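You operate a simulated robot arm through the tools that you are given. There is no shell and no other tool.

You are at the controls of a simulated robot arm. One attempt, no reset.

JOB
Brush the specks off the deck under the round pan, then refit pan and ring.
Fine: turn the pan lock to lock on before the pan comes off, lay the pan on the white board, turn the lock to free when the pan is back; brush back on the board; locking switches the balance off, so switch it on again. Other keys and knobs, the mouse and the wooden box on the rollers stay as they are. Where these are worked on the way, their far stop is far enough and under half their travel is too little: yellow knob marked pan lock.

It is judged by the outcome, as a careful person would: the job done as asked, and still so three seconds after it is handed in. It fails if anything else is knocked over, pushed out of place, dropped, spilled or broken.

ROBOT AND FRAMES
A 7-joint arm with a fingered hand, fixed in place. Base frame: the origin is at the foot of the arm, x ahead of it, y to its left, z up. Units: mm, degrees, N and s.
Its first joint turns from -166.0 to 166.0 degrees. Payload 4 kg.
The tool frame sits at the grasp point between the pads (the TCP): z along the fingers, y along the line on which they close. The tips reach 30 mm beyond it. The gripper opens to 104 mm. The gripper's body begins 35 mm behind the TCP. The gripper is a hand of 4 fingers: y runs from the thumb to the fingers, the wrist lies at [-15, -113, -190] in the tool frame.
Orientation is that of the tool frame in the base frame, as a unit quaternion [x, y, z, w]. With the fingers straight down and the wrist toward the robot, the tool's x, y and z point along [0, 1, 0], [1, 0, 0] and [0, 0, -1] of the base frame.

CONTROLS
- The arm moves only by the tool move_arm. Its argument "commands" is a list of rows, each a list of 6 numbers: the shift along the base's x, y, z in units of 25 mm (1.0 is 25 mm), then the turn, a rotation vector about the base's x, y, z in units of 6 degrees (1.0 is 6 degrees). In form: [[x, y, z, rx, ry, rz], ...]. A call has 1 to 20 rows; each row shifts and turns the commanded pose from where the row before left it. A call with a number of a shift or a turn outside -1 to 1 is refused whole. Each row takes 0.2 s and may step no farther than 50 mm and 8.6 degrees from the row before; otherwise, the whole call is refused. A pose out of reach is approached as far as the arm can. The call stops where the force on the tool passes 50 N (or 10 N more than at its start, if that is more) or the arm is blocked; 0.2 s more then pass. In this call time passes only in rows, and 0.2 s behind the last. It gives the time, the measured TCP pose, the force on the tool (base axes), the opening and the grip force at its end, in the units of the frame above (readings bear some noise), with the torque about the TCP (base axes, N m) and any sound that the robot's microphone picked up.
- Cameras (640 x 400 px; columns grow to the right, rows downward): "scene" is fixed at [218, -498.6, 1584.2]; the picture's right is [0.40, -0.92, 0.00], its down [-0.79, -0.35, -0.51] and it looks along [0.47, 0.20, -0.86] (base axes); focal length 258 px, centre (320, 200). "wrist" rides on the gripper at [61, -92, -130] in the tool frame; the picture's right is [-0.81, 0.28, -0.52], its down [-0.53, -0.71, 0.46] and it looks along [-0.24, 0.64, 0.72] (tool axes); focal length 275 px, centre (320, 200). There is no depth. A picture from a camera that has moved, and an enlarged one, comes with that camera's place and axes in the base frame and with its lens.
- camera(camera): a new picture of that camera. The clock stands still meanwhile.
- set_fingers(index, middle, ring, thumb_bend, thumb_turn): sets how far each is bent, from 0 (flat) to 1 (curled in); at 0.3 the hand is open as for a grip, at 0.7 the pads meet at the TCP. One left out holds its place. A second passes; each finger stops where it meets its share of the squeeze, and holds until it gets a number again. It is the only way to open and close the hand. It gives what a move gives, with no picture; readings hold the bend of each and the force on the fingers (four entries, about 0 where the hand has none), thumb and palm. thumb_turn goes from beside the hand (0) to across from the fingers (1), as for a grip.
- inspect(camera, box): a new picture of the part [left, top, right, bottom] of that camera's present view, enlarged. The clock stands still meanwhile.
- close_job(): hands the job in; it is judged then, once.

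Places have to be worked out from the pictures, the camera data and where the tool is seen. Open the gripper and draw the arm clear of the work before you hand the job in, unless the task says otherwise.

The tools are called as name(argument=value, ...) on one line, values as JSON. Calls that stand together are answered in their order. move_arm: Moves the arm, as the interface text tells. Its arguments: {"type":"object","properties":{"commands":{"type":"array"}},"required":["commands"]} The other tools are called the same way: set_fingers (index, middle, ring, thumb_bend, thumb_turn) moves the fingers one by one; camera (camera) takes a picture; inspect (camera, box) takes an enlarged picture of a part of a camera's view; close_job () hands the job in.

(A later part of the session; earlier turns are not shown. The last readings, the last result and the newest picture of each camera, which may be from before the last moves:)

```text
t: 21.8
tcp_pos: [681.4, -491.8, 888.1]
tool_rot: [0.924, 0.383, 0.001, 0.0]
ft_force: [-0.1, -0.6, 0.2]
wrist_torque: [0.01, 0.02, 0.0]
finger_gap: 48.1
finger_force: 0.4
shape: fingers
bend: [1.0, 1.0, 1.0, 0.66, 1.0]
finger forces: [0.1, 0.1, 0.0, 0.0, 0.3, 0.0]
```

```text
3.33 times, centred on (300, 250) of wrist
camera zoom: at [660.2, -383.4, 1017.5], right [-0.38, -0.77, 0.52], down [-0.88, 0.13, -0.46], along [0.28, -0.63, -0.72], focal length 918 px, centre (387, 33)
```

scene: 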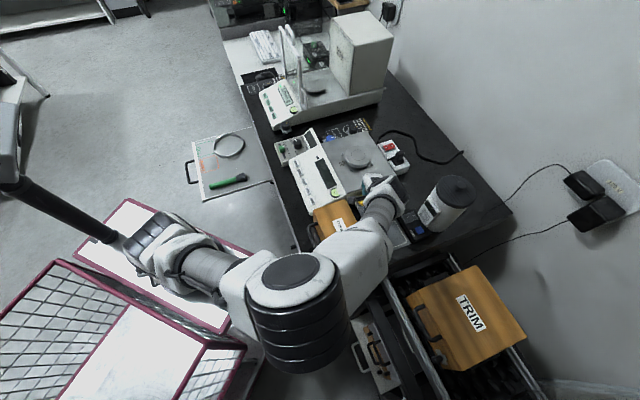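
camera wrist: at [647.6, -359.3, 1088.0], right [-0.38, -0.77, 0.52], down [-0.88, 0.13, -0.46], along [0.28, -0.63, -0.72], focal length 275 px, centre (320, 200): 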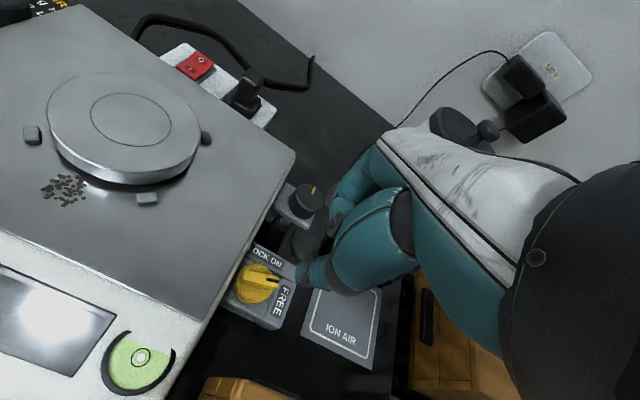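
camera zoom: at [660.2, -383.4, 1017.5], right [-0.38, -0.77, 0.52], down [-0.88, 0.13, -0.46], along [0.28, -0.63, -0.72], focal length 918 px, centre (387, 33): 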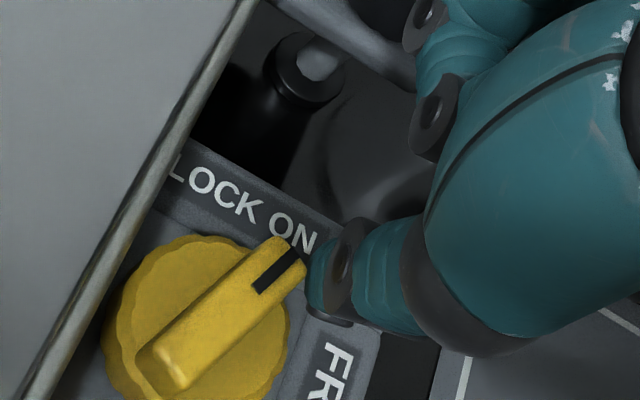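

The pointer is now around 297° with LOCK ON at 315°. I'll finish by pushing the thumb's side toward the balance (+l) in small steps until the stop.

move_arm(commands=[[0.057, 0.057, 0, 0, 0, 0], [0.057, 0.057, 0, 0, 0, 0]])

inspect(camera="wrist", box=[240, 190, 360, 310])

```text
t: 22.4
tcp_pos: [684.4, -488.7, 887.2]
tool_rot: [0.924, 0.383, 0.0, 0.0]
ft_force: [0.2, -0.3, -0.1]
wrist_torque: [-0.04, 0.02, 0.01]
finger_gap: 47.6
finger_force: 0.0
shape: fingers
bend: [1.0, 1.0, 1.0, 0.66, 1.0]
finger forces: [0.0, 0.0, 0.0, 0.1, 0.0, 0.1]
```

```text
3.33 times, centred on (300, 250) of wrist
camera zoom: at [662.9, -380.1, 1017.5], right [-0.38, -0.77, 0.52], down [-0.88, 0.13, -0.46], along [0.28, -0.63, -0.72], focal length 918 px, centre (387, 33)
```

zoom: 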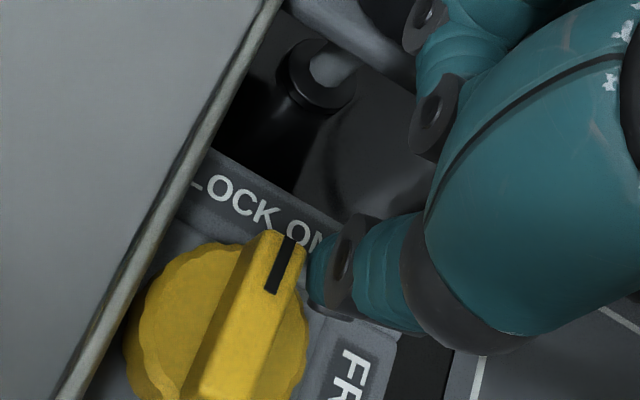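

The pointer is nearly at LOCK ON. A few more millimetres in the same direction to reach the stop, watching force.

move_arm(commands=[[0.05, 0.05, 0, 0, 0, 0], [0.05, 0.05, 0, 0, 0, 0], [0.05, 0.05, 0, 0, 0, 0]])

inspect(camera="wrist", box=[240, 190, 360, 310])

```text
t: 23.2
tcp_pos: [688.3, -484.7, 887.2]
tool_rot: [0.924, 0.382, 0.0, 0.0]
ft_force: [-1.5, -1.8, 0.9]
wrist_torque: [-0.03, -0.01, 0.08]
finger_gap: 47.9
finger_force: 1.2
shape: fingers
bend: [1.0, 1.0, 1.0, 0.66, 1.0]
finger forces: [0.0, 0.0, 0.1, 0.0, 2.2, 0.0]
```

```text
3.33 times, centred on (300, 250) of wrist
camera zoom: at [666.1, -377.0, 1017.4], right [-0.38, -0.77, 0.52], down [-0.88, 0.13, -0.46], along [0.28, -0.63, -0.72], focal length 918 px, centre (387, 33)
```

zoom: 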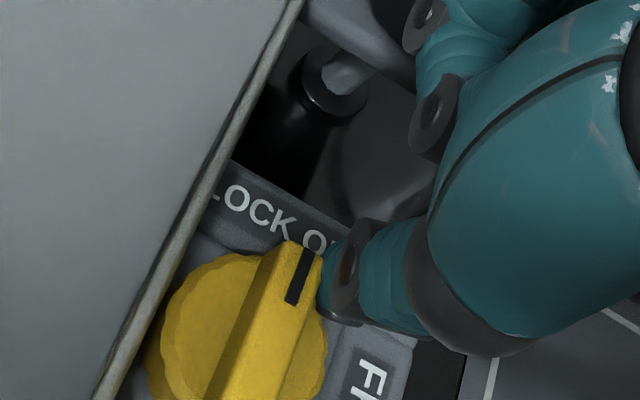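

The bar now lies parallel to the balance edge and a small resisting force of about 2 N shows. One more small nudge will tell whether this is the stop.

move_arm(commands=[[0.05, 0.05, 0, 0, 0, 0], [0.04, 0.04, 0, 0, 0, 0]])

inspect(camera="wrist", box=[240, 190, 360, 310])

```text
t: 23.8
tcp_pos: [689.9, -482.2, 887.5]
tool_rot: [0.924, 0.383, 0.0, 0.0]
ft_force: [-2.8, -3.3, -0.9]
wrist_torque: [-0.08, 0.11, 0.08]
finger_gap: 47.9
finger_force: 1.7
shape: fingers
bend: [1.0, 1.0, 1.0, 0.66, 1.0]
finger forces: [0.0, 0.0, 0.1, 0.1, 4.7, 0.1]
```

```text
3.33 times, centred on (300, 250) of wrist
camera zoom: at [668.0, -374.9, 1017.7], right [-0.38, -0.77, 0.52], down [-0.88, 0.13, -0.46], along [0.28, -0.63, -0.72], focal length 918 px, centre (387, 33)
```

zoom: 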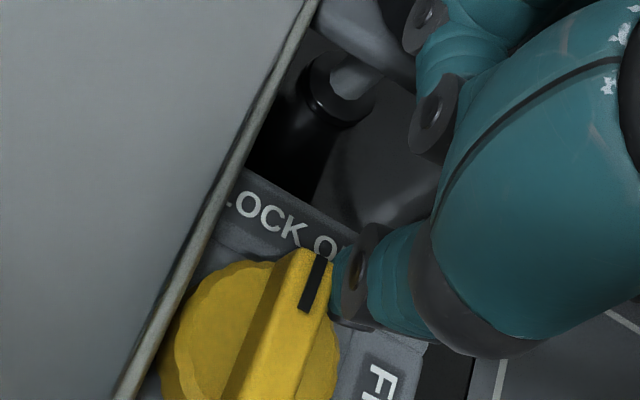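

The bar no longer moves and the force is rising, so this is the stop at LOCK ON. I'll back off the same way and lift clear, then verify.

move_arm(commands=[[-0.12, -0.12, 0, 0, 0, 0], [-0.12, -0.12, 0, 0, 0, 0], [0, 0, 1, 0, 0, 0], [0, 0, 1, 0, 0, 0], [0, 0, 1, 0, 0, 0], [0, 0, 1, 0, 0, 0]])

inspect(camera="scene", box=[290, 120, 410, 220])

inspect(camera="wrist", box=[180, 180, 340, 340])

```text
t: 25.2
tcp_pos: [685.6, -488.9, 986.4]
tool_rot: [0.924, 0.382, 0.0, 0.0]
ft_force: [-0.4, 0.1, -0.1]
wrist_torque: [-0.01, 0.0, 0.04]
finger_gap: 47.7
finger_force: 0.0
shape: fingers
bend: [1.0, 1.0, 1.0, 0.66, 1.0]
finger forces: [0.0, 0.0, 0.1, 0.0, 0.1, 0.0]
```

```text
4.00 times, centred on (350, 170) of scene
camera zoom: at [218.0, -498.6, 1584.2], right [0.4, -0.92, 0.0], down [-0.79, -0.35, -0.51], along [0.47, 0.2, -0.86], focal length 1031 px, centre (200, 320)
```

zoom: 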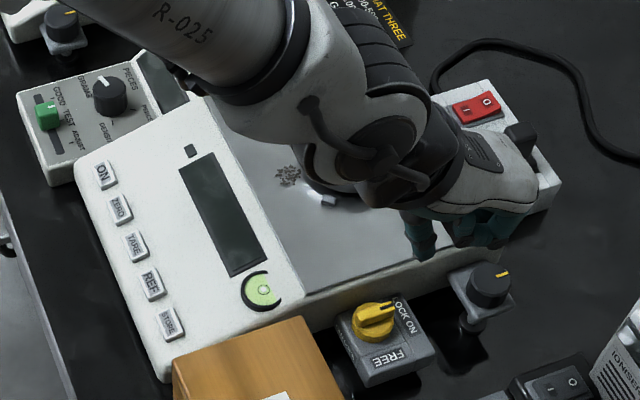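

```text
2.50 times, centred on (260, 260) of wrist
camera zoom: at [663.3, -380.6, 1117.5], right [-0.38, -0.77, 0.52], down [-0.88, 0.13, -0.46], along [0.28, -0.63, -0.72], focal length 688 px, centre (470, 50)
```

zoom: 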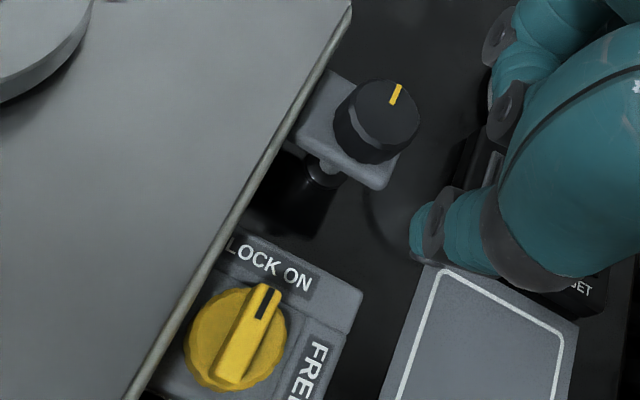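

The lock is confirmed at LOCK ON with the display dark. Before lifting the pan I want to see the board well, so I move over toward it at z≈1000, turning back to the default heading.

move_arm(commands=[[-0.22, 0.947, 0.03, 0, 0, 0.417], [-0.22, 0.947, 0.03, 0, 0, 0.417], [-0.22, 0.947, 0.03, 0, 0, 0.417], [-0.22, 0.947, 0.03, 0, 0, 0.417], [-0.22, 0.947, 0.03, 0, 0, 0.417], [-0.22, 0.947, 0.03, 0, 0, 0.417], [-0.22, 0.947, 0.03, 0, 0, 0.417], [-0.22, 0.947, 0.03, 0, 0, 0.417], [-0.22, 0.947, 0.03, 0, 0, 0.417], [-0.22, 0.947, 0.03, 0, 0, 0.417], [-0.22, 0.947, 0.03, 0, 0, 0.417], [-0.22, 0.947, 0.03, 0, 0, 0.417], [-0.22, 0.947, 0.03, 0, 0, 0.417], [-0.22, 0.947, 0.03, 0, 0, 0.417], [-0.22, 0.947, 0.03, 0, 0, 0.417], [-0.22, 0.947, 0.03, 0, 0, 0.417], [-0.22, 0.947, 0.03, 0, 0, 0.417], [-0.22, 0.947, 0.03, 0, 0, 0.417]])

set_fingers(index=0.3, middle=0.3, ring=0.3, thumb_bend=0.3)

camera(camera="wrist")

camera(camera="scene")

```text
t: 29.0
tcp_pos: [633.5, -95.0, 1030.0]
tool_rot: [0.706, 0.708, -0.001, -0.002]
ft_force: [-0.4, 0.2, -0.5]
wrist_torque: [-0.02, -0.01, 0.0]
finger_gap: 47.8
finger_force: 0.1
shape: fingers
bend: [1.0, 1.0, 1.0, 0.66, 1.0]
finger forces: [0.0, 0.1, 0.0, 0.0, 0.2, 0.0]
out of reach, approached as far as the arm can: row 11, 12, 13, 14, 15, 16, 17, 18
```

```text
t: 30.0
tcp_pos: [633.1, -95.7, 1028.9]
tool_rot: [0.706, 0.708, -0.001, -0.001]
ft_force: [-0.3, 0.9, 0.3]
wrist_torque: [-0.01, -0.01, -0.02]
finger_gap: 102.6
finger_force: 0.1
shape: fingers
bend: [0.3, 0.3, 0.3, 0.3, 0.98]
finger forces: [0.1, 0.0, 0.1, 0.0, 0.0, 0.0]
```

```text
taken
camera wrist: at [542.5, -34.8, 1160.2], right [0.28, -0.81, 0.52], down [-0.71, -0.53, -0.45], along [0.64, -0.24, -0.73], focal length 275 px, centre (320, 200)
```

wrist: 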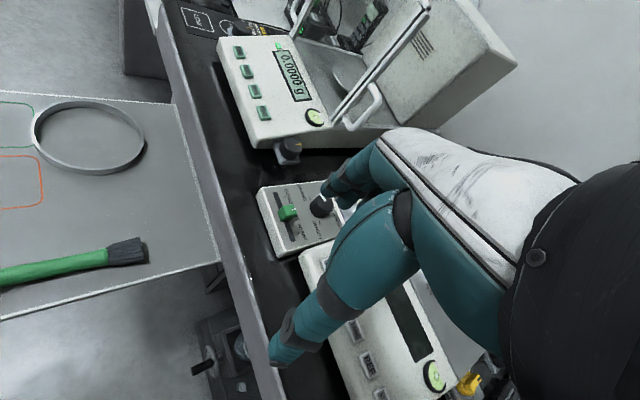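

```text
taken
```

scene: 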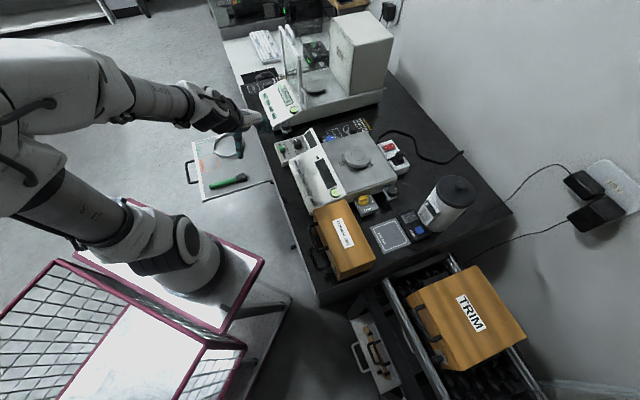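

The arm cannot come as close to its base in this posture, which is useful to know. The board appears at z≈705, with the ring near (790,207) and the brush from about (571,148) to (675,37). I'll test reach over a free spot on the board near (723,90) with the hand at -45°.

move_arm(commands=[[0.45, 0.925, -0.4, 0, 0, -0.9375], [0.45, 0.925, -0.4, 0, 0, -0.9375], [0.45, 0.925, -0.4, 0, 0, -0.9375], [0.45, 0.925, -0.4, 0, 0, -0.9375], [0.45, 0.925, -0.4, 0, 0, -0.9375], [0.45, 0.925, -0.4, 0, 0, -0.9375], [0.45, 0.925, -0.4, 0, 0, -0.9375], [0.45, 0.925, -0.4, 0, 0, -0.9375]])

camera(camera="wrist")

camera(camera="scene")

```text
t: 31.8
tcp_pos: [723.2, 90.1, 950.9]
tool_rot: [0.923, 0.386, 0.001, -0.001]
ft_force: [-0.1, -2.1, 1.1]
wrist_torque: [0.17, -0.02, 0.05]
finger_gap: 103.2
finger_force: 0.1
shape: fingers
bend: [0.3, 0.3, 0.3, 0.3, 0.97]
finger forces: [0.0, 0.0, 0.0, 0.0, 0.0, 0.0]
```

```text
taken
camera wrist: at [699.4, 199.1, 1081.2], right [-0.37, -0.77, 0.52], down [-0.88, 0.12, -0.46], along [0.29, -0.62, -0.73], focal length 275 px, centre (320, 200)
```

wrist: 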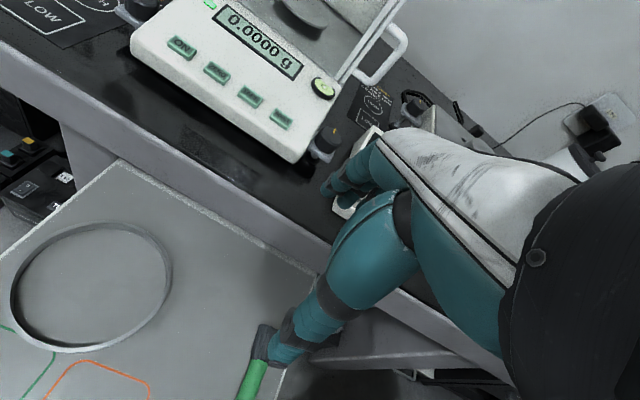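

```text
taken
```

scene: 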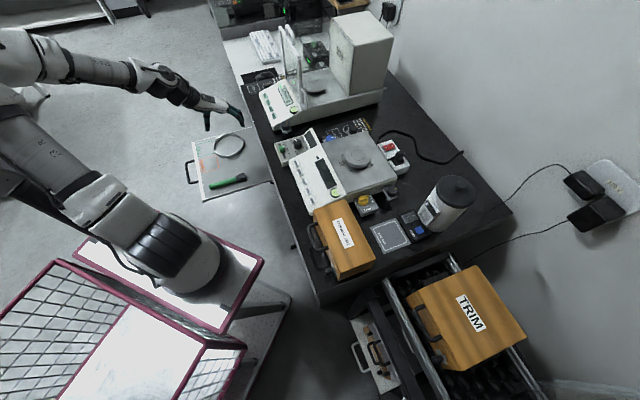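

Moves restart from the actual pose and this spot is reachable; the board surface triangulates to z≈700. Now I go back to the balance for the pan, turning the hand to +45° so thumb and fingers avoid the specks and the four lugs.

move_arm(commands=[[-0.38, -0.925, 0.395, 0, 0, 0.79], [-0.38, -0.925, 0.395, 0, 0, 0.79], [-0.38, -0.925, 0.395, 0, 0, 0.79], [-0.38, -0.925, 0.395, 0, 0, 0.79], [-0.38, -0.925, 0.395, 0, 0, 0.79], [-0.38, -0.925, 0.395, 0, 0, 0.79], [-0.38, -0.925, 0.395, 0, 0, 0.79], [-0.38, -0.925, 0.395, 0, 0, 0.79], [0.29, -0.93, 0, 0, 0, 0.79], [0.29, -0.93, 0, 0, 0, 0.79], [0.29, -0.93, 0, 0, 0, 0.79], [0.29, -0.93, 0, 0, 0, 0.79], [0.29, -0.93, 0, 0, 0, 0.79], [0.29, -0.93, 0, 0, 0, 0.79], [0.29, -0.93, 0, 0, 0, 0.79], [0.29, -0.93, 0, 0, 0, 0.79], [0.29, -0.93, 0, 0, 0, 0.79], [0.29, -0.93, 0, 0, 0, 0.79], [0.29, -0.93, 0, 0, 0, 0.79]])

camera(camera="wrist")

camera(camera="scene")

```text
t: 35.8
tcp_pos: [727.4, -350.9, 1029.3]
tool_rot: [0.381, 0.924, 0.0, 0.0]
ft_force: [-0.4, 0.8, -0.1]
wrist_torque: [0.02, -0.01, 0.0]
finger_gap: 103.4
finger_force: 0.1
shape: fingers
bend: [0.3, 0.3, 0.3, 0.3, 0.97]
finger forces: [0.1, 0.1, 0.0, 0.0, 0.0, 0.0]
```

```text
taken
camera wrist: at [619.3, -373.9, 1159.3], right [0.77, -0.38, 0.52], down [-0.12, -0.88, -0.46], along [0.63, 0.29, -0.72], focal length 275 px, centre (320, 200)
```

wrist: 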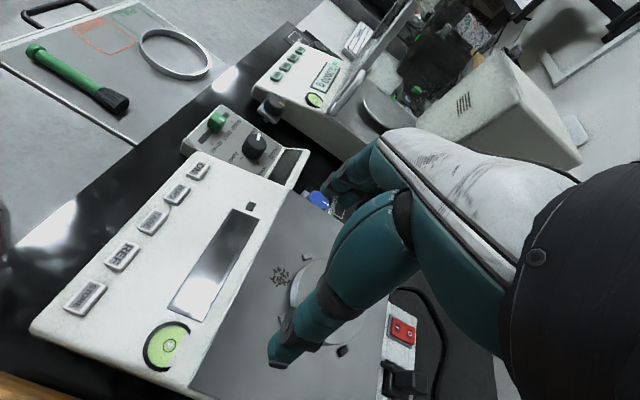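

```text
taken
```

scene: 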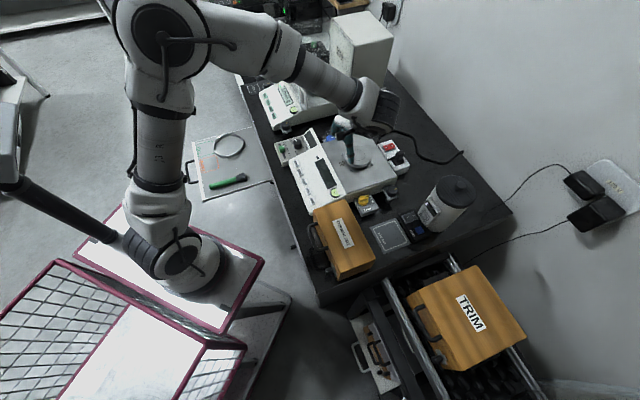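

I now move over the pan at about (807,-387), still above it at z≈945, and check the alignment of thumb and fingers with the rim.

move_arm(commands=[[0.8, -0.36, -0.4, 0, 0, 0], [0.8, -0.36, -0.4, 0, 0, 0], [0.8, -0.36, -0.4, 0, 0, 0], [0.8, -0.36, -0.4, 0, 0, 0], [0, 0, -0.9, 0, 0, 0], [0, 0, -0.9, 0, 0, 0]])

inspect(camera="scene", box=[310, 110, 410, 210])

camera(camera="wrist")

```text
t: 37.2
tcp_pos: [808.3, -385.6, 942.4]
tool_rot: [0.381, 0.924, 0.0, -0.001]
ft_force: [0.0, 0.2, 0.4]
wrist_torque: [0.04, -0.03, 0.0]
finger_gap: 103.3
finger_force: 0.0
shape: fingers
bend: [0.3, 0.3, 0.3, 0.3, 0.97]
finger forces: [0.0, 0.0, 0.1, 0.1, 0.0, 0.1]
```

```text
4.00 times, centred on (360, 160) of scene
camera zoom: at [218.0, -498.6, 1584.2], right [0.4, -0.92, 0.0], down [-0.79, -0.35, -0.51], along [0.47, 0.2, -0.86], focal length 1031 px, centre (160, 360)
```

zoom: 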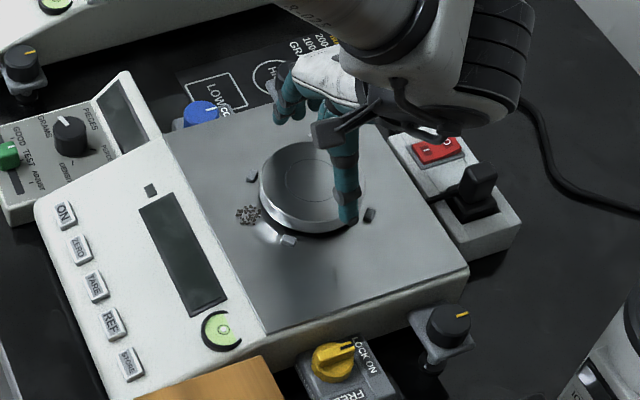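

```text
taken
camera wrist: at [699.4, -409.1, 1073.5], right [0.77, -0.38, 0.52], down [-0.12, -0.88, -0.46], along [0.63, 0.29, -0.72], focal length 275 px, centre (320, 200)
```

wrist: 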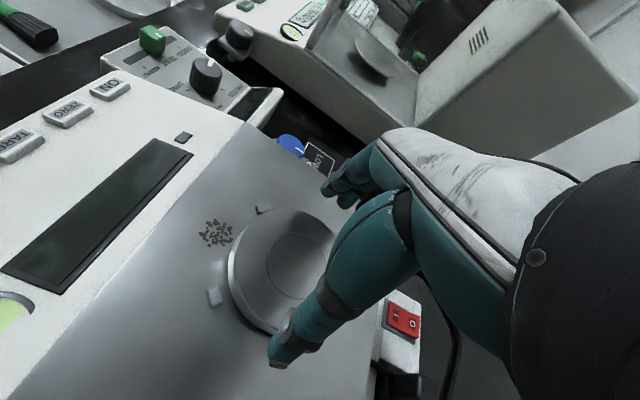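

The hand is centred on the pan within about 2 mm. I'll lower so the tips come level with the rim, with TCP z≈919.

move_arm(commands=[[-0.03, -0.04, -0.5, 0, 0, 0], [0, 0, -0.43, 0, 0, 0]])

inspect(camera="scene", box=[330, 125, 390, 185])

inspect(camera="wrist", box=[190, 160, 390, 380])

```text
t: 37.8
tcp_pos: [806.4, -387.6, 919.4]
tool_rot: [0.38, 0.925, 0.0, 0.0]
ft_force: [0.9, 0.2, -0.2]
wrist_torque: [-0.03, -0.03, -0.04]
finger_gap: 103.4
finger_force: 0.1
shape: fingers
bend: [0.3, 0.3, 0.3, 0.3, 0.97]
finger forces: [0.1, 0.0, 0.0, 0.0, 0.0, 0.1]
```

```text
6.67 times, centred on (360, 155) of scene
camera zoom: at [218.0, -498.6, 1584.2], right [0.4, -0.92, 0.0], down [-0.79, -0.35, -0.51], along [0.47, 0.2, -0.86], focal length 1718 px, centre (53, 500)
```

zoom: 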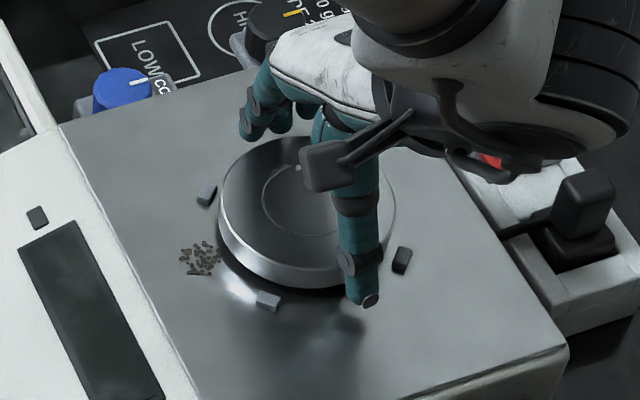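

```text
1.82 times, centred on (290, 270) of wrist
camera zoom: at [698.3, -410.5, 1050.1], right [0.77, -0.38, 0.52], down [-0.12, -0.88, -0.46], along [0.63, 0.29, -0.72], focal length 500 px, centre (374, 73)
```

zoom: 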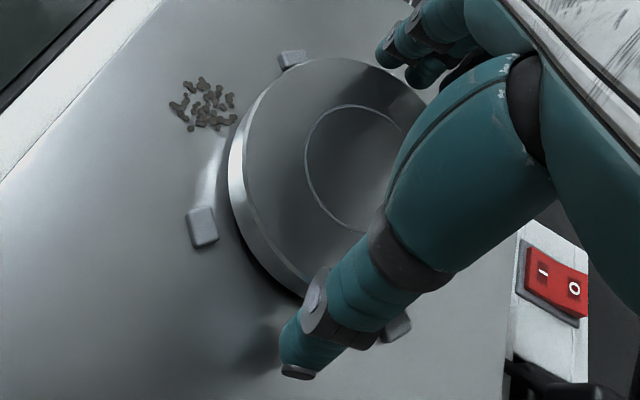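

The thumb tip is beside the rim, just above the deck, and the fingers are on the far side. I'll close gently on the rim.

set_fingers(index=0.45, middle=0.45, ring=0.45, thumb_bend=0.45)

inspect(camera="scene", box=[330, 125, 390, 185])

inspect(camera="wrist", box=[190, 160, 390, 380])

```text
t: 38.8
tcp_pos: [805.8, -387.8, 920.0]
tool_rot: [0.381, 0.924, 0.0, 0.0]
ft_force: [1.1, 0.4, 3.0]
wrist_torque: [0.0, -0.03, 0.02]
finger_gap: 87.6
finger_force: 8.8
shape: fingers
bend: [0.37, 0.42, 0.45, 0.37, 0.99]
finger forces: [6.2, 3.1, 0.2, 0.1, 8.4, 0.1]
```

```text
6.67 times, centred on (360, 155) of scene
camera zoom: at [218.0, -498.6, 1584.2], right [0.4, -0.92, 0.0], down [-0.79, -0.35, -0.51], along [0.47, 0.2, -0.86], focal length 1718 px, centre (53, 500)
```

zoom: 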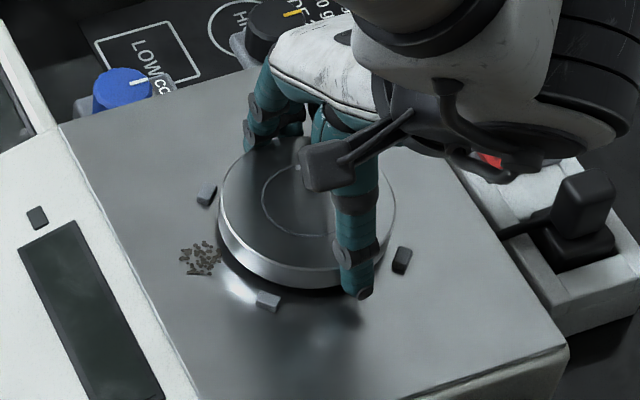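

```text
1.82 times, centred on (290, 270) of wrist
camera zoom: at [698.3, -410.4, 1050.2], right [0.77, -0.38, 0.52], down [-0.13, -0.88, -0.46], along [0.63, 0.29, -0.72], focal length 500 px, centre (374, 73)
```

zoom: 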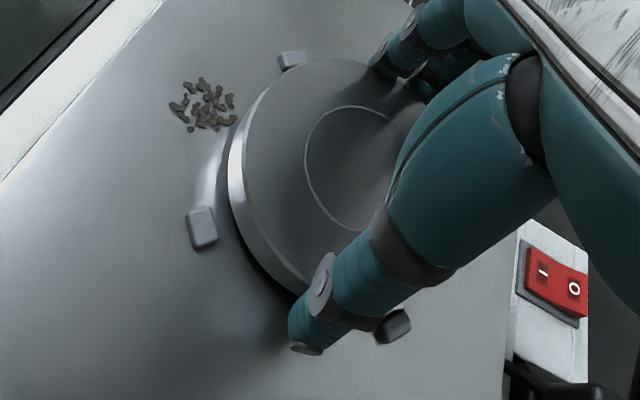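

Index, middle and thumb touch; the ring doesn't yet. I'll ask for a bit more closure so all fingers take their share.

set_fingers(index=0.6, middle=0.6, ring=0.6, thumb_bend=0.6)

```text
t: 39.8
tcp_pos: [806.5, -386.5, 919.3]
tool_rot: [0.381, 0.925, -0.001, 0.0]
ft_force: [13.8, 10.1, 4.6]
wrist_torque: [0.35, -0.45, 0.07]
finger_gap: 85.5
finger_force: 21.4
shape: fingers
bend: [0.42, 0.48, 0.53, 0.36, 0.99]
finger forces: [12.9, 10.6, 6.2, 0.1, 12.8, 0.0]
```

The fingers push harder than the thumb (17 N net sideways), so the hand sits slightly off centre. I'll shift about 1.5 mm along +l to balance it before lifting.

move_arm(commands=[[0.03, 0.03, 0, 0, 0, 0], [0.03, 0.03, 0, 0, 0, 0]])

```text
t: 40.4
tcp_pos: [808.3, -385.5, 918.5]
tool_rot: [0.383, 0.924, -0.001, -0.001]
ft_force: [8.8, 7.5, 4.2]
wrist_torque: [0.23, -0.35, 0.06]
finger_gap: 85.3
finger_force: 19.3
shape: fingers
bend: [0.42, 0.48, 0.53, 0.36, 0.99]
finger forces: [11.4, 9.0, 4.9, 0.0, 14.5, 0.1]
```

move_arm(commands=[[0.03, 0.03, 0, 0, 0, 0], [0.03, 0.03, 0, 0, 0, 0]])

```text
t: 41.0
tcp_pos: [808.7, -385.3, 920.5]
tool_rot: [0.382, 0.924, -0.001, -0.001]
ft_force: [4.7, 2.5, 3.7]
wrist_torque: [0.19, -0.23, 0.01]
finger_gap: 85.2
finger_force: 19.4
shape: fingers
bend: [0.43, 0.49, 0.54, 0.35, 0.99]
finger forces: [9.6, 8.2, 4.4, 0.1, 16.6, 0.0]
```

The squeeze is nearly balanced now. I'll lift slowly straight up, a few millimetres first.

move_arm(commands=[[0, 0, 0.1, 0, 0, 0], [0, 0, 0.1, 0, 0, 0], [0, 0, 0.2, 0, 0, 0], [0, 0, 0.3, 0, 0, 0]])

inspect(camera="scene", box=[330, 115, 400, 185])

inspect(camera="wrist", box=[190, 160, 390, 380])

```text
t: 42.0
tcp_pos: [808.8, -384.7, 937.2]
tool_rot: [0.381, 0.924, -0.001, 0.0]
ft_force: [-0.2, -0.2, -1.3]
wrist_torque: [0.06, -0.01, 0.02]
finger_gap: 85.1
finger_force: 18.4
shape: fingers
bend: [0.45, 0.51, 0.55, 0.34, 0.99]
finger forces: [8.4, 6.8, 3.7, 0.0, 17.7, 0.0]
```

```text
5.71 times, centred on (365, 150) of scene
camera zoom: at [218.0, -498.6, 1584.2], right [0.4, -0.92, 0.0], down [-0.79, -0.35, -0.51], along [0.47, 0.2, -0.86], focal length 1473 px, centre (63, 486)
```

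zoom: 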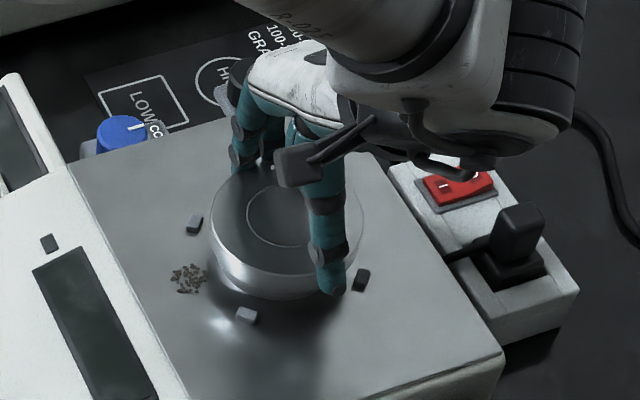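

```text
1.82 times, centred on (290, 270) of wrist
camera zoom: at [701.5, -407.0, 1068.3], right [0.77, -0.38, 0.52], down [-0.13, -0.88, -0.46], along [0.63, 0.29, -0.73], focal length 500 px, centre (374, 73)
```

zoom: 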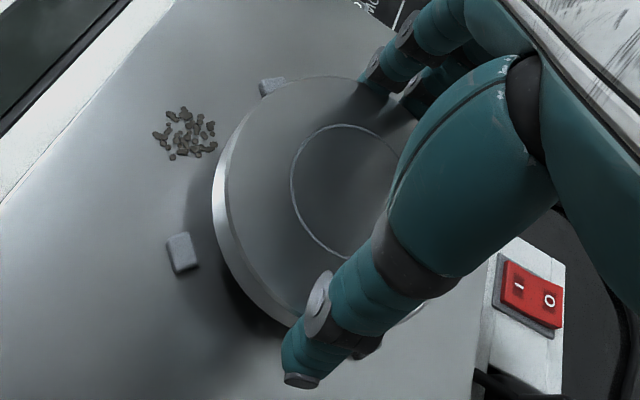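

The pan is held and clear of the deck, weighing roughly 130 g. I'll raise it and carry it along the proven route toward the board.

move_arm(commands=[[0, 0, 0.8, 0, 0, 0], [0, 0, 0.8, 0, 0, 0], [0, 0, 0.8, 0, 0, 0], [0, 0, 0.8, 0, 0, 0], [0, 0, 0.8, 0, 0, 0], [-0.8, 0.34, 0, 0, 0, 0], [-0.8, 0.34, 0, 0, 0, 0], [-0.8, 0.34, 0, 0, 0, 0], [-0.8, 0.34, 0, 0, 0, 0], [-0.29, 0.93, 0, 0, 0, -0.79], [-0.29, 0.93, 0, 0, 0, -0.79], [-0.29, 0.93, 0, 0, 0, -0.79], [-0.29, 0.93, 0, 0, 0, -0.79], [-0.29, 0.93, 0, 0, 0, -0.79], [-0.29, 0.93, 0, 0, 0, -0.79], [-0.29, 0.93, 0, 0, 0, -0.79], [-0.29, 0.93, 0, 0, 0, -0.79], [-0.29, 0.93, 0, 0, 0, -0.79], [-0.29, 0.93, 0, 0, 0, -0.79]])

camera(camera="wrist")

inspect(camera="scene", box=[300, 110, 410, 210])

```text
t: 46.0
tcp_pos: [657.6, -118.7, 1038.0]
tool_rot: [0.721, 0.693, 0.0, 0.0]
ft_force: [-0.5, 0.1, -1.1]
wrist_torque: [0.01, 0.0, -0.01]
finger_gap: 84.9
finger_force: 18.7
shape: fingers
bend: [0.45, 0.51, 0.56, 0.34, 0.99]
finger forces: [8.4, 6.8, 3.7, 0.0, 17.4, 0.0]
```

```text
taken
camera wrist: at [567.6, -54.9, 1167.9], right [0.24, -0.82, 0.52], down [-0.73, -0.5, -0.46], along [0.63, -0.27, -0.72], focal length 275 px, centre (320, 200)
```

wrist: 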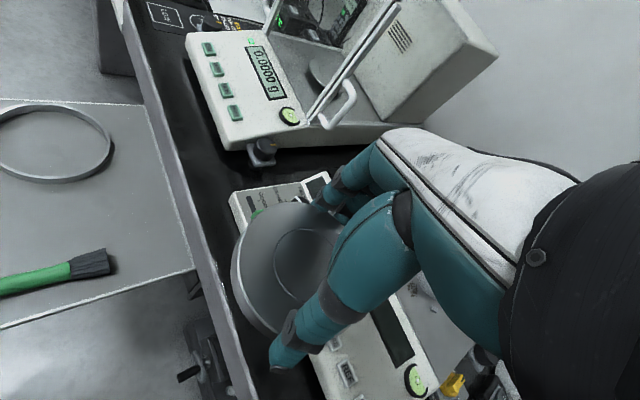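

```text
4.00 times, centred on (355, 160) of scene
camera zoom: at [218.0, -498.6, 1584.2], right [0.4, -0.92, 0.0], down [-0.79, -0.35, -0.51], along [0.47, 0.2, -0.86], focal length 1031 px, centre (180, 360)
```

zoom: 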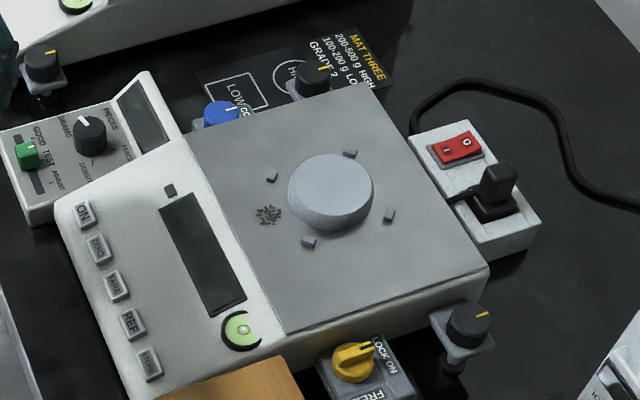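

The pan is in the hand. Below it a smaller round support stays on the deck, and the specks are one cluster beside it. I'll continue to the spot above the board.

move_arm(commands=[[0.26, 0.9, -0.36, 0, 0, -0.75], [0.26, 0.9, -0.36, 0, 0, -0.75], [0.26, 0.9, -0.36, 0, 0, -0.75], [0.26, 0.9, -0.36, 0, 0, -0.75], [0.26, 0.9, -0.36, 0, 0, -0.75], [0.26, 0.9, -0.36, 0, 0, -0.75], [0.26, 0.9, -0.36, 0, 0, -0.75], [0.26, 0.9, -0.36, 0, 0, -0.75], [0.26, 0.9, -0.36, 0, 0, -0.75], [0.03, 0.5, -0.5, 0, 0, -0.6]])

camera(camera="wrist")

inspect(camera="scene", box=[180, 80, 290, 210])

```text
t: 48.0
tcp_pos: [712.5, 86.5, 989.7]
tool_rot: [0.904, 0.415, 0.035, -0.095]
ft_force: [0.3, -0.3, -1.7]
wrist_torque: [-0.02, -0.03, -0.03]
finger_gap: 84.8
finger_force: 18.7
shape: fingers
bend: [0.45, 0.51, 0.56, 0.34, 0.99]
finger forces: [8.4, 7.0, 4.0, 0.1, 17.5, 0.1]
stopped in row 9: the arm was blocked; the commanded pose is now the measured one
```

```text
taken
camera wrist: at [684.7, 161.9, 1140.7], right [-0.31, -0.88, 0.35], down [-0.89, 0.15, -0.42], along [0.32, -0.45, -0.84], focal length 275 px, centre (320, 200)
```

wrist: 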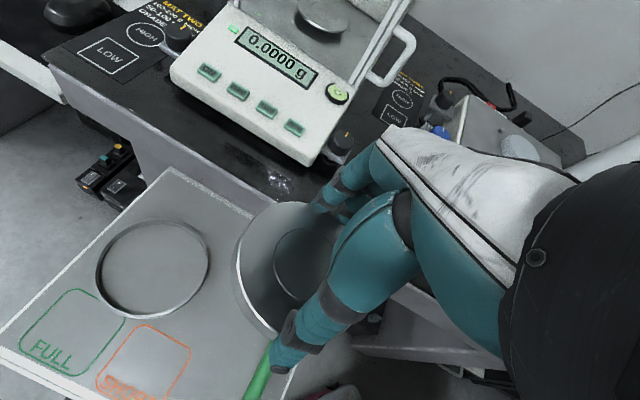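

```text
3.08 times, centred on (235, 145) of scene
camera zoom: at [218.0, -498.6, 1584.2], right [0.4, -0.92, 0.0], down [-0.79, -0.35, -0.51], along [0.47, 0.2, -0.86], focal length 793 px, centre (582, 369)
```

zoom: 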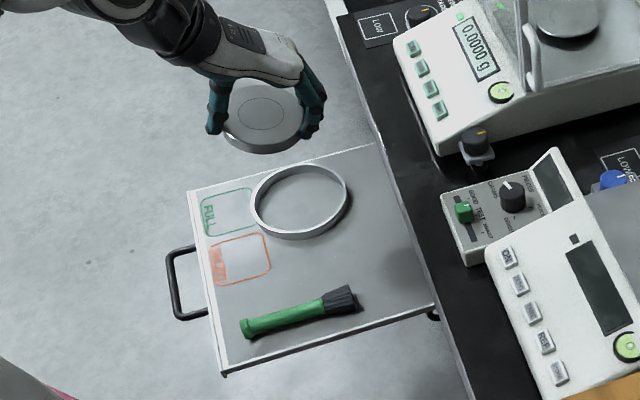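

The arm was blocked near (712,87,990) and the hand is tilted about 12°, with the pan still held. I'll look at the whole scene before correcting.

camera(camera="scene")

```text
taken
```

scene: 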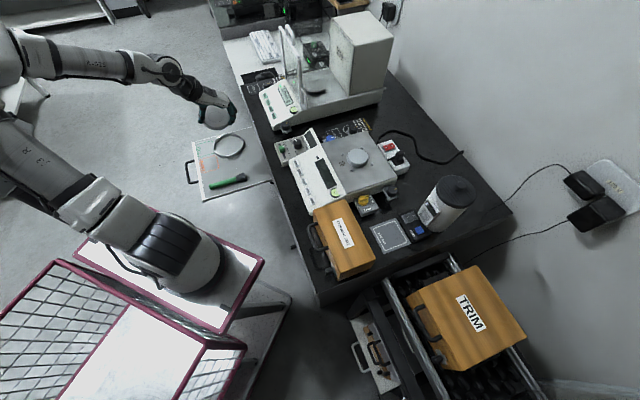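

Nothing is touching; it looks like a joint limit at that height. I'll go lower while turning the tilt back out.

move_arm(commands=[[0.04, 0.1, -0.6, -0.39, -0.02, -0.14], [0.04, 0.1, -0.6, -0.39, -0.02, -0.14], [0.04, 0.1, -0.6, -0.39, -0.02, -0.14], [0.04, 0.1, -0.6, -0.39, -0.02, -0.14], [0.04, 0.1, -0.6, -0.38, -0.02, -0.14]])

camera(camera="wrist")

```text
t: 48.8
tcp_pos: [715.5, 103.8, 980.1]
tool_rot: [0.91, 0.393, 0.047, -0.12]
ft_force: [0.0, 0.5, -1.6]
wrist_torque: [-0.03, -0.01, -0.01]
finger_gap: 84.9
finger_force: 18.2
shape: fingers
bend: [0.45, 0.51, 0.56, 0.34, 0.99]
finger forces: [8.4, 7.0, 3.8, 0.0, 17.4, 0.0]
stopped in row 4: the arm was blocked; the commanded pose is now the measured one
```

```text
taken
camera wrist: at [691.5, 172.8, 1133.6], right [-0.35, -0.89, 0.3], down [-0.89, 0.21, -0.41], along [0.3, -0.41, -0.86], focal length 275 px, centre (320, 200)
```

wrist: 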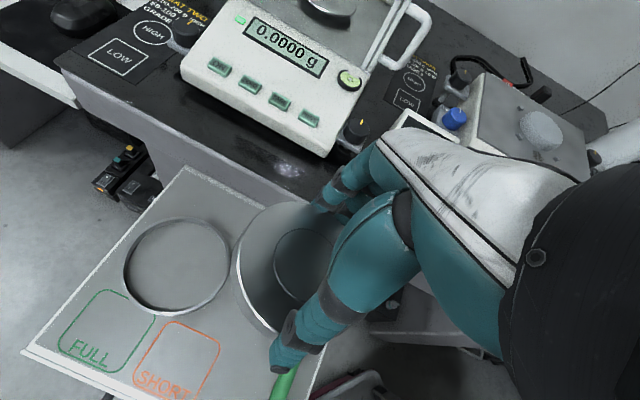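

The tilt grows when going +y here, so this joint configuration is at a limit. I'll retreat toward -y where it was free, restore the upright attitude, and approach with a different heading.

move_arm(commands=[[-0.1, -0.8, 0.3, 0, 0, 0.3], [-0.1, -0.8, 0.3, 0, 0, 0.3], [-0.1, -0.8, 0.3, 0, 0, 0.3], [-0.1, -0.8, 0.3, 0, 0, 0.3]])

camera(camera="scene")

```text
t: 49.8
tcp_pos: [705.3, 23.5, 1010.1]
tool_rot: [0.884, 0.451, 0.039, -0.12]
ft_force: [0.5, 0.5, -1.2]
wrist_torque: [-0.02, -0.01, 0.0]
finger_gap: 84.8
finger_force: 18.1
shape: fingers
bend: [0.45, 0.51, 0.56, 0.34, 0.99]
finger forces: [8.4, 7.1, 4.0, 0.0, 17.3, 0.1]
```

```text
taken
```

scene: 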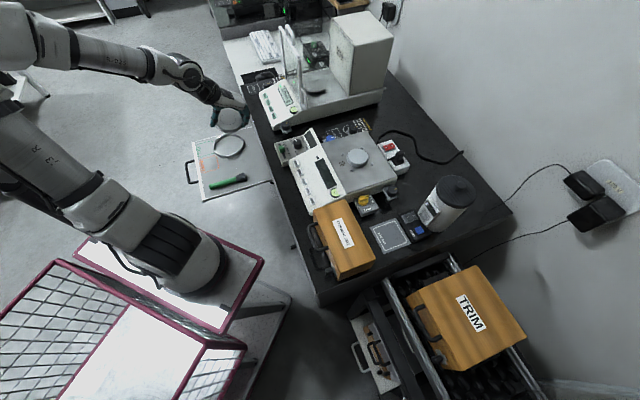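

It moves freely again. I'll now take out the tilt while turning the hand back toward a heading that keeps the wrist on the -y side.

move_arm(commands=[[0, -0.3, 0.1, -0.5, -0.2, 0.7], [0, -0.3, 0.1, -0.5, -0.25, 0.7], [0, -0.3, 0.1, -0.5, -0.3, 0.7], [0, -0.3, 0.1, -0.45, -0.35, 0.7], [0, 0, 0, 0, 0, 0.7]])

```text
t: 51.0
tcp_pos: [705.1, -6.3, 1019.4]
tool_rot: [0.791, 0.611, 0.026, -0.008]
ft_force: [-0.1, -0.4, -1.5]
wrist_torque: [-0.03, 0.01, 0.01]
finger_gap: 84.5
finger_force: 18.0
shape: fingers
bend: [0.45, 0.51, 0.56, 0.34, 0.99]
finger forces: [8.4, 6.9, 3.8, 0.0, 17.4, 0.1]
```

Nearly upright again. I'll remove the last 3° of tilt, then turn to heading +45° on the spot.

move_arm(commands=[[0, 0, 0, -0.42, 0.3, 0], [0, 0, 0, 0, 0, 1], [0, 0, 0, 0, 0, 1], [0, 0, 0, 0, 0, 1], [0, 0, 0, 0, 0, 1], [0, 0, 0, 0, 0, 1], [0, 0, 0, 0, 0, 1], [0, 0, 0, 0, 0, 1], [0, 0, 0, 0, 0, 1], [0, 0, 0, 0, 0, 1], [0, 0, 0, 0, 0, 0.9]])

camera(camera="wrist")

```text
t: 53.4
tcp_pos: [706.0, -6.9, 1020.0]
tool_rot: [0.385, 0.923, 0.0, 0.001]
ft_force: [-0.4, -0.2, -1.7]
wrist_torque: [0.0, -0.03, 0.01]
finger_gap: 84.8
finger_force: 17.6
shape: fingers
bend: [0.45, 0.51, 0.56, 0.34, 0.99]
finger forces: [8.2, 6.8, 3.8, 0.1, 16.9, 0.0]
```

```text
taken
camera wrist: at [597.1, -28.9, 1149.8], right [0.77, -0.38, 0.52], down [-0.13, -0.88, -0.45], along [0.63, 0.28, -0.72], focal length 275 px, centre (320, 200)
```

wrist: 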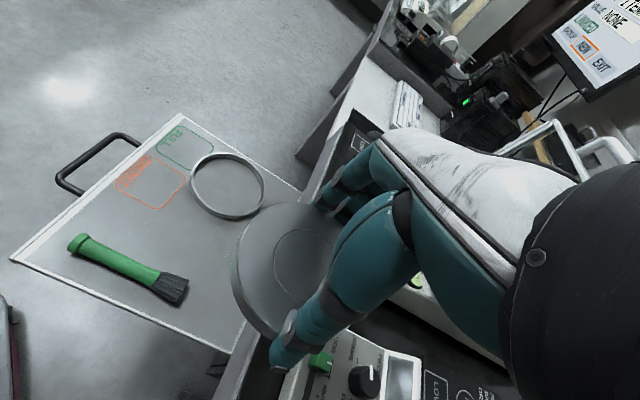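

At heading +45° the whole board is in view. Ring centre is near (787,203), brush tip near (670,31) and board z≈701. I'll go over a free spot at about (741,65) and start down.

move_arm(commands=[[0.467, 0.96, 0, 0, 0, 0], [0.467, 0.96, 0, 0, 0, 0], [0.467, 0.96, -0.4, 0, 0, 0], [0, 0, -1, 0, 0, 0], [0, 0, -1, 0, 0, 0], [0, 0, -1, 0, 0, 0], [0, 0, -1, 0, 0, 0], [0, 0, -1, 0, 0, 0], [0, 0, -1, 0, 0, 0]])

camera(camera="wrist")

inspect(camera="scene", box=[180, 80, 300, 210])

```text
t: 55.4
tcp_pos: [739.2, 64.9, 859.3]
tool_rot: [0.385, 0.923, 0.0, 0.0]
ft_force: [-0.4, 0.1, -2.0]
wrist_torque: [0.01, 0.01, 0.0]
finger_gap: 84.8
finger_force: 17.7
shape: fingers
bend: [0.45, 0.51, 0.56, 0.34, 0.99]
finger forces: [8.1, 6.8, 3.7, 0.1, 16.7, 0.0]
```

```text
taken
camera wrist: at [632.0, 43.0, 989.3], right [0.77, -0.38, 0.52], down [-0.13, -0.88, -0.45], along [0.63, 0.28, -0.73], focal length 275 px, centre (320, 200)
```

wrist: 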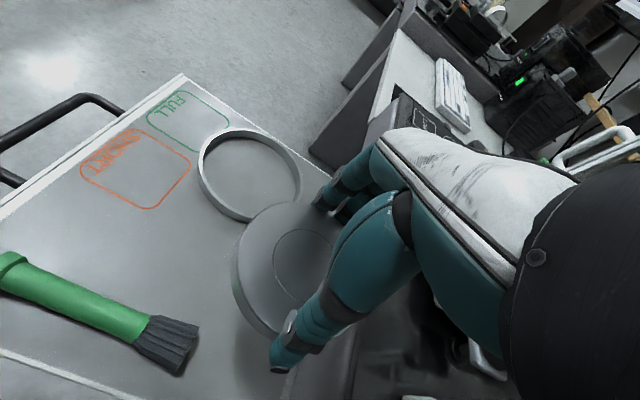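

```text
3.08 times, centred on (240, 145) of scene
camera zoom: at [218.0, -498.6, 1584.2], right [0.4, -0.92, 0.0], down [-0.79, -0.35, -0.51], along [0.47, 0.2, -0.86], focal length 793 px, centre (566, 369)
```

zoom: 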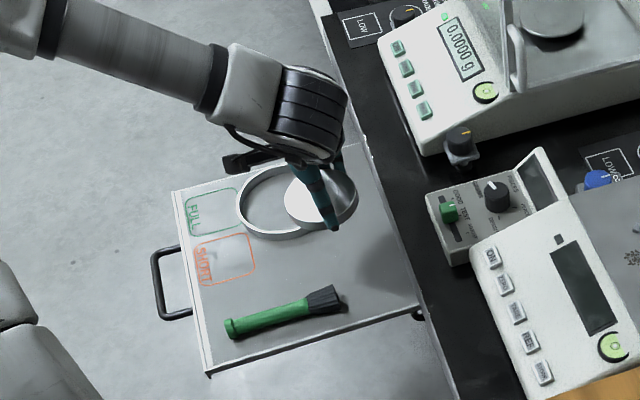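

All clear so far. I'll continue down to z≈760 and check the clearance to ring and brush.

move_arm(commands=[[0, 0, -1, 0, 0, 0], [0, 0, -1, 0, 0, 0], [0, 0, -1, 0, 0, 0], [0, 0, -0.9, 0, 0, 0]])

camera(camera="wrist")

inspect(camera="scene", box=[200, 110, 290, 210])

```text
t: 56.4
tcp_pos: [741.4, 65.6, 762.3]
tool_rot: [0.385, 0.923, 0.0, 0.0]
ft_force: [-0.1, 0.0, -2.5]
wrist_torque: [0.02, 0.0, 0.0]
finger_gap: 84.7
finger_force: 17.6
shape: fingers
bend: [0.45, 0.51, 0.56, 0.34, 0.99]
finger forces: [8.1, 6.8, 3.7, 0.1, 16.7, 0.0]
```

```text
taken
camera wrist: at [632.0, 43.4, 892.6], right [0.77, -0.38, 0.52], down [-0.13, -0.88, -0.45], along [0.63, 0.28, -0.73], focal length 275 px, centre (320, 200)
```

wrist: 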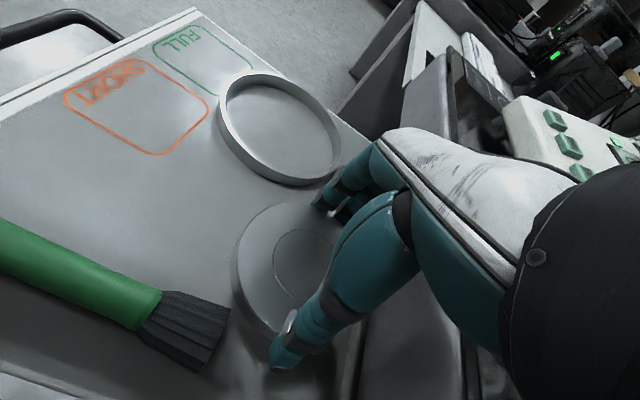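

```text
4.00 times, centred on (245, 160) of scene
camera zoom: at [218.0, -498.6, 1584.2], right [0.4, -0.92, 0.0], down [-0.79, -0.35, -0.51], along [0.47, 0.2, -0.86], focal length 1031 px, centre (620, 360)
```

zoom: 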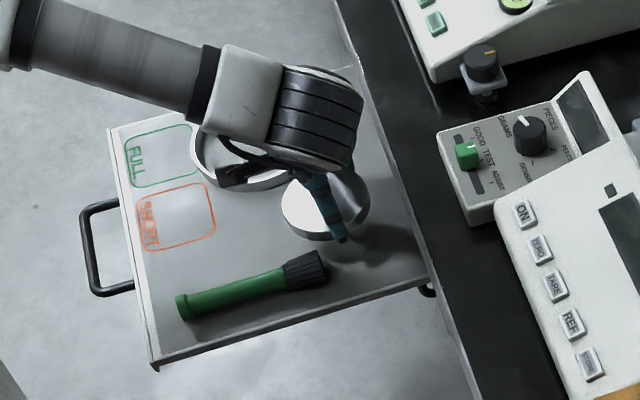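

The index finger would come close to the ring here, so I shift a little toward the bench to (748,51), which gives more room on both sides. Then I lower slowly.

move_arm(commands=[[0.26, -0.58, 0, 0, 0, 0], [0, 0, -0.3, 0, 0, 0], [0, 0, -0.3, 0, 0, 0]])

inspect(camera="wrist", box=[180, 100, 400, 380])

inspect(camera="scene", box=[230, 130, 290, 190])

```text
t: 57.2
tcp_pos: [746.9, 51.1, 746.3]
tool_rot: [0.384, 0.923, 0.0, -0.001]
ft_force: [-0.2, 0.0, -1.4]
wrist_torque: [-0.01, -0.05, 0.01]
finger_gap: 84.8
finger_force: 18.1
shape: fingers
bend: [0.45, 0.51, 0.56, 0.34, 0.99]
finger forces: [8.2, 6.8, 3.7, 0.0, 16.6, 0.0]
```

```text
1.43 times, centred on (290, 240) of wrist
camera zoom: at [638.4, 28.7, 877.3], right [0.77, -0.38, 0.52], down [-0.13, -0.88, -0.45], along [0.63, 0.28, -0.73], focal length 393 px, centre (363, 143)
```

zoom: 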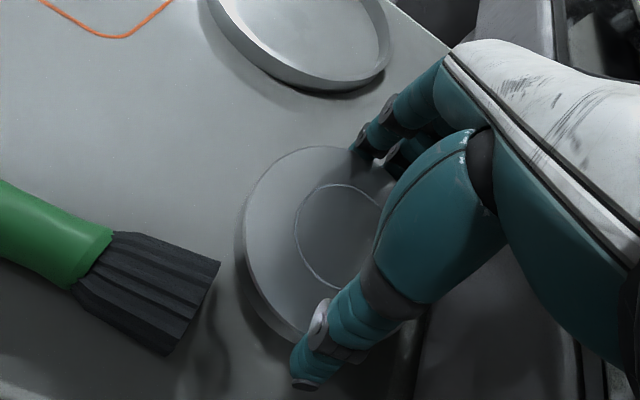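

```text
6.67 times, centred on (260, 160) of scene
camera zoom: at [218.0, -498.6, 1584.2], right [0.4, -0.92, 0.0], down [-0.79, -0.35, -0.51], along [0.47, 0.2, -0.86], focal length 1718 px, centre (720, 467)
```

zoom: 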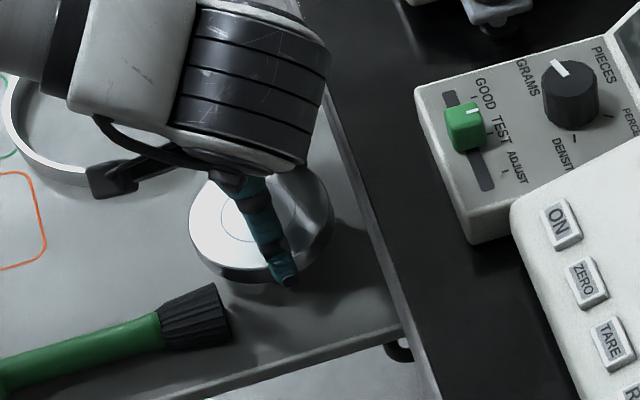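

Good clearance all around. I'll lower in small steps until the force shows contact with the board.

move_arm(commands=[[0, 0, -0.12, 0, 0, 0], [0, 0, -0.12, 0, 0, 0]])

move_arm(commands=[[0, 0, -0.08, 0, 0, 0]])

move_arm(commands=[[0, 0, -0.08, 0, 0, 0]])

```text
t: 57.8
tcp_pos: [746.7, 51.2, 740.8]
tool_rot: [0.384, 0.923, 0.0, 0.0]
ft_force: [0.6, 0.4, -1.0]
wrist_torque: [0.0, -0.02, 0.04]
finger_gap: 84.7
finger_force: 18.0
shape: fingers
bend: [0.45, 0.51, 0.56, 0.34, 0.99]
finger forces: [8.1, 6.7, 3.8, 0.0, 16.7, 0.0]
```

```text
t: 58.2
tcp_pos: [746.6, 51.1, 739.4]
tool_rot: [0.384, 0.923, -0.001, 0.0]
ft_force: [-0.1, 0.1, -0.8]
wrist_torque: [0.0, -0.03, 0.01]
finger_gap: 84.7
finger_force: 17.2
shape: fingers
bend: [0.45, 0.51, 0.56, 0.34, 0.99]
finger forces: [8.1, 6.7, 3.8, 0.1, 16.6, 0.0]
```

```text
t: 58.6
tcp_pos: [746.7, 51.3, 736.2]
tool_rot: [0.384, 0.923, 0.0, 0.0]
ft_force: [-0.1, 0.5, -1.0]
wrist_torque: [0.0, -0.04, 0.02]
finger_gap: 84.7
finger_force: 17.6
shape: fingers
bend: [0.45, 0.51, 0.56, 0.34, 0.99]
finger forces: [8.1, 6.7, 3.8, 0.0, 16.7, 0.0]
```

move_arm(commands=[[0, 0, -0.08, 0, 0, 0]])

move_arm(commands=[[0, 0, -0.08, 0, 0, 0]])

inspect(camera="wrist", box=[220, 200, 360, 380])

```text
t: 59.0
tcp_pos: [746.6, 51.0, 735.2]
tool_rot: [0.384, 0.923, -0.001, 0.0]
ft_force: [-0.3, 0.0, -0.8]
wrist_torque: [0.01, -0.02, -0.05]
finger_gap: 84.6
finger_force: 17.4
shape: fingers
bend: [0.45, 0.51, 0.56, 0.34, 0.99]
finger forces: [8.1, 6.7, 3.7, 0.1, 16.6, 0.1]
```

```text
t: 59.4
tcp_pos: [747.6, 51.7, 734.0]
tool_rot: [0.384, 0.923, -0.001, -0.001]
ft_force: [0.0, 0.3, -1.2]
wrist_torque: [-0.02, -0.01, 0.02]
finger_gap: 84.8
finger_force: 17.7
shape: fingers
bend: [0.45, 0.51, 0.56, 0.34, 0.99]
finger forces: [8.1, 6.8, 3.6, 0.1, 16.6, 0.0]
```

```text
2.22 times, centred on (290, 290) of wrist
camera zoom: at [638.6, 29.2, 863.2], right [0.77, -0.38, 0.52], down [-0.13, -0.88, -0.45], along [0.63, 0.28, -0.73], focal length 612 px, centre (387, 0)
```

zoom: 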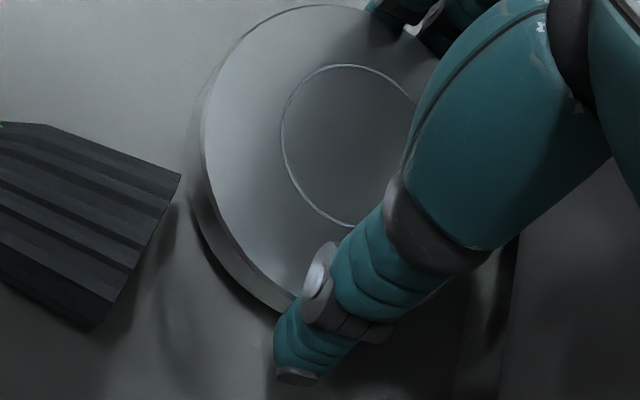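

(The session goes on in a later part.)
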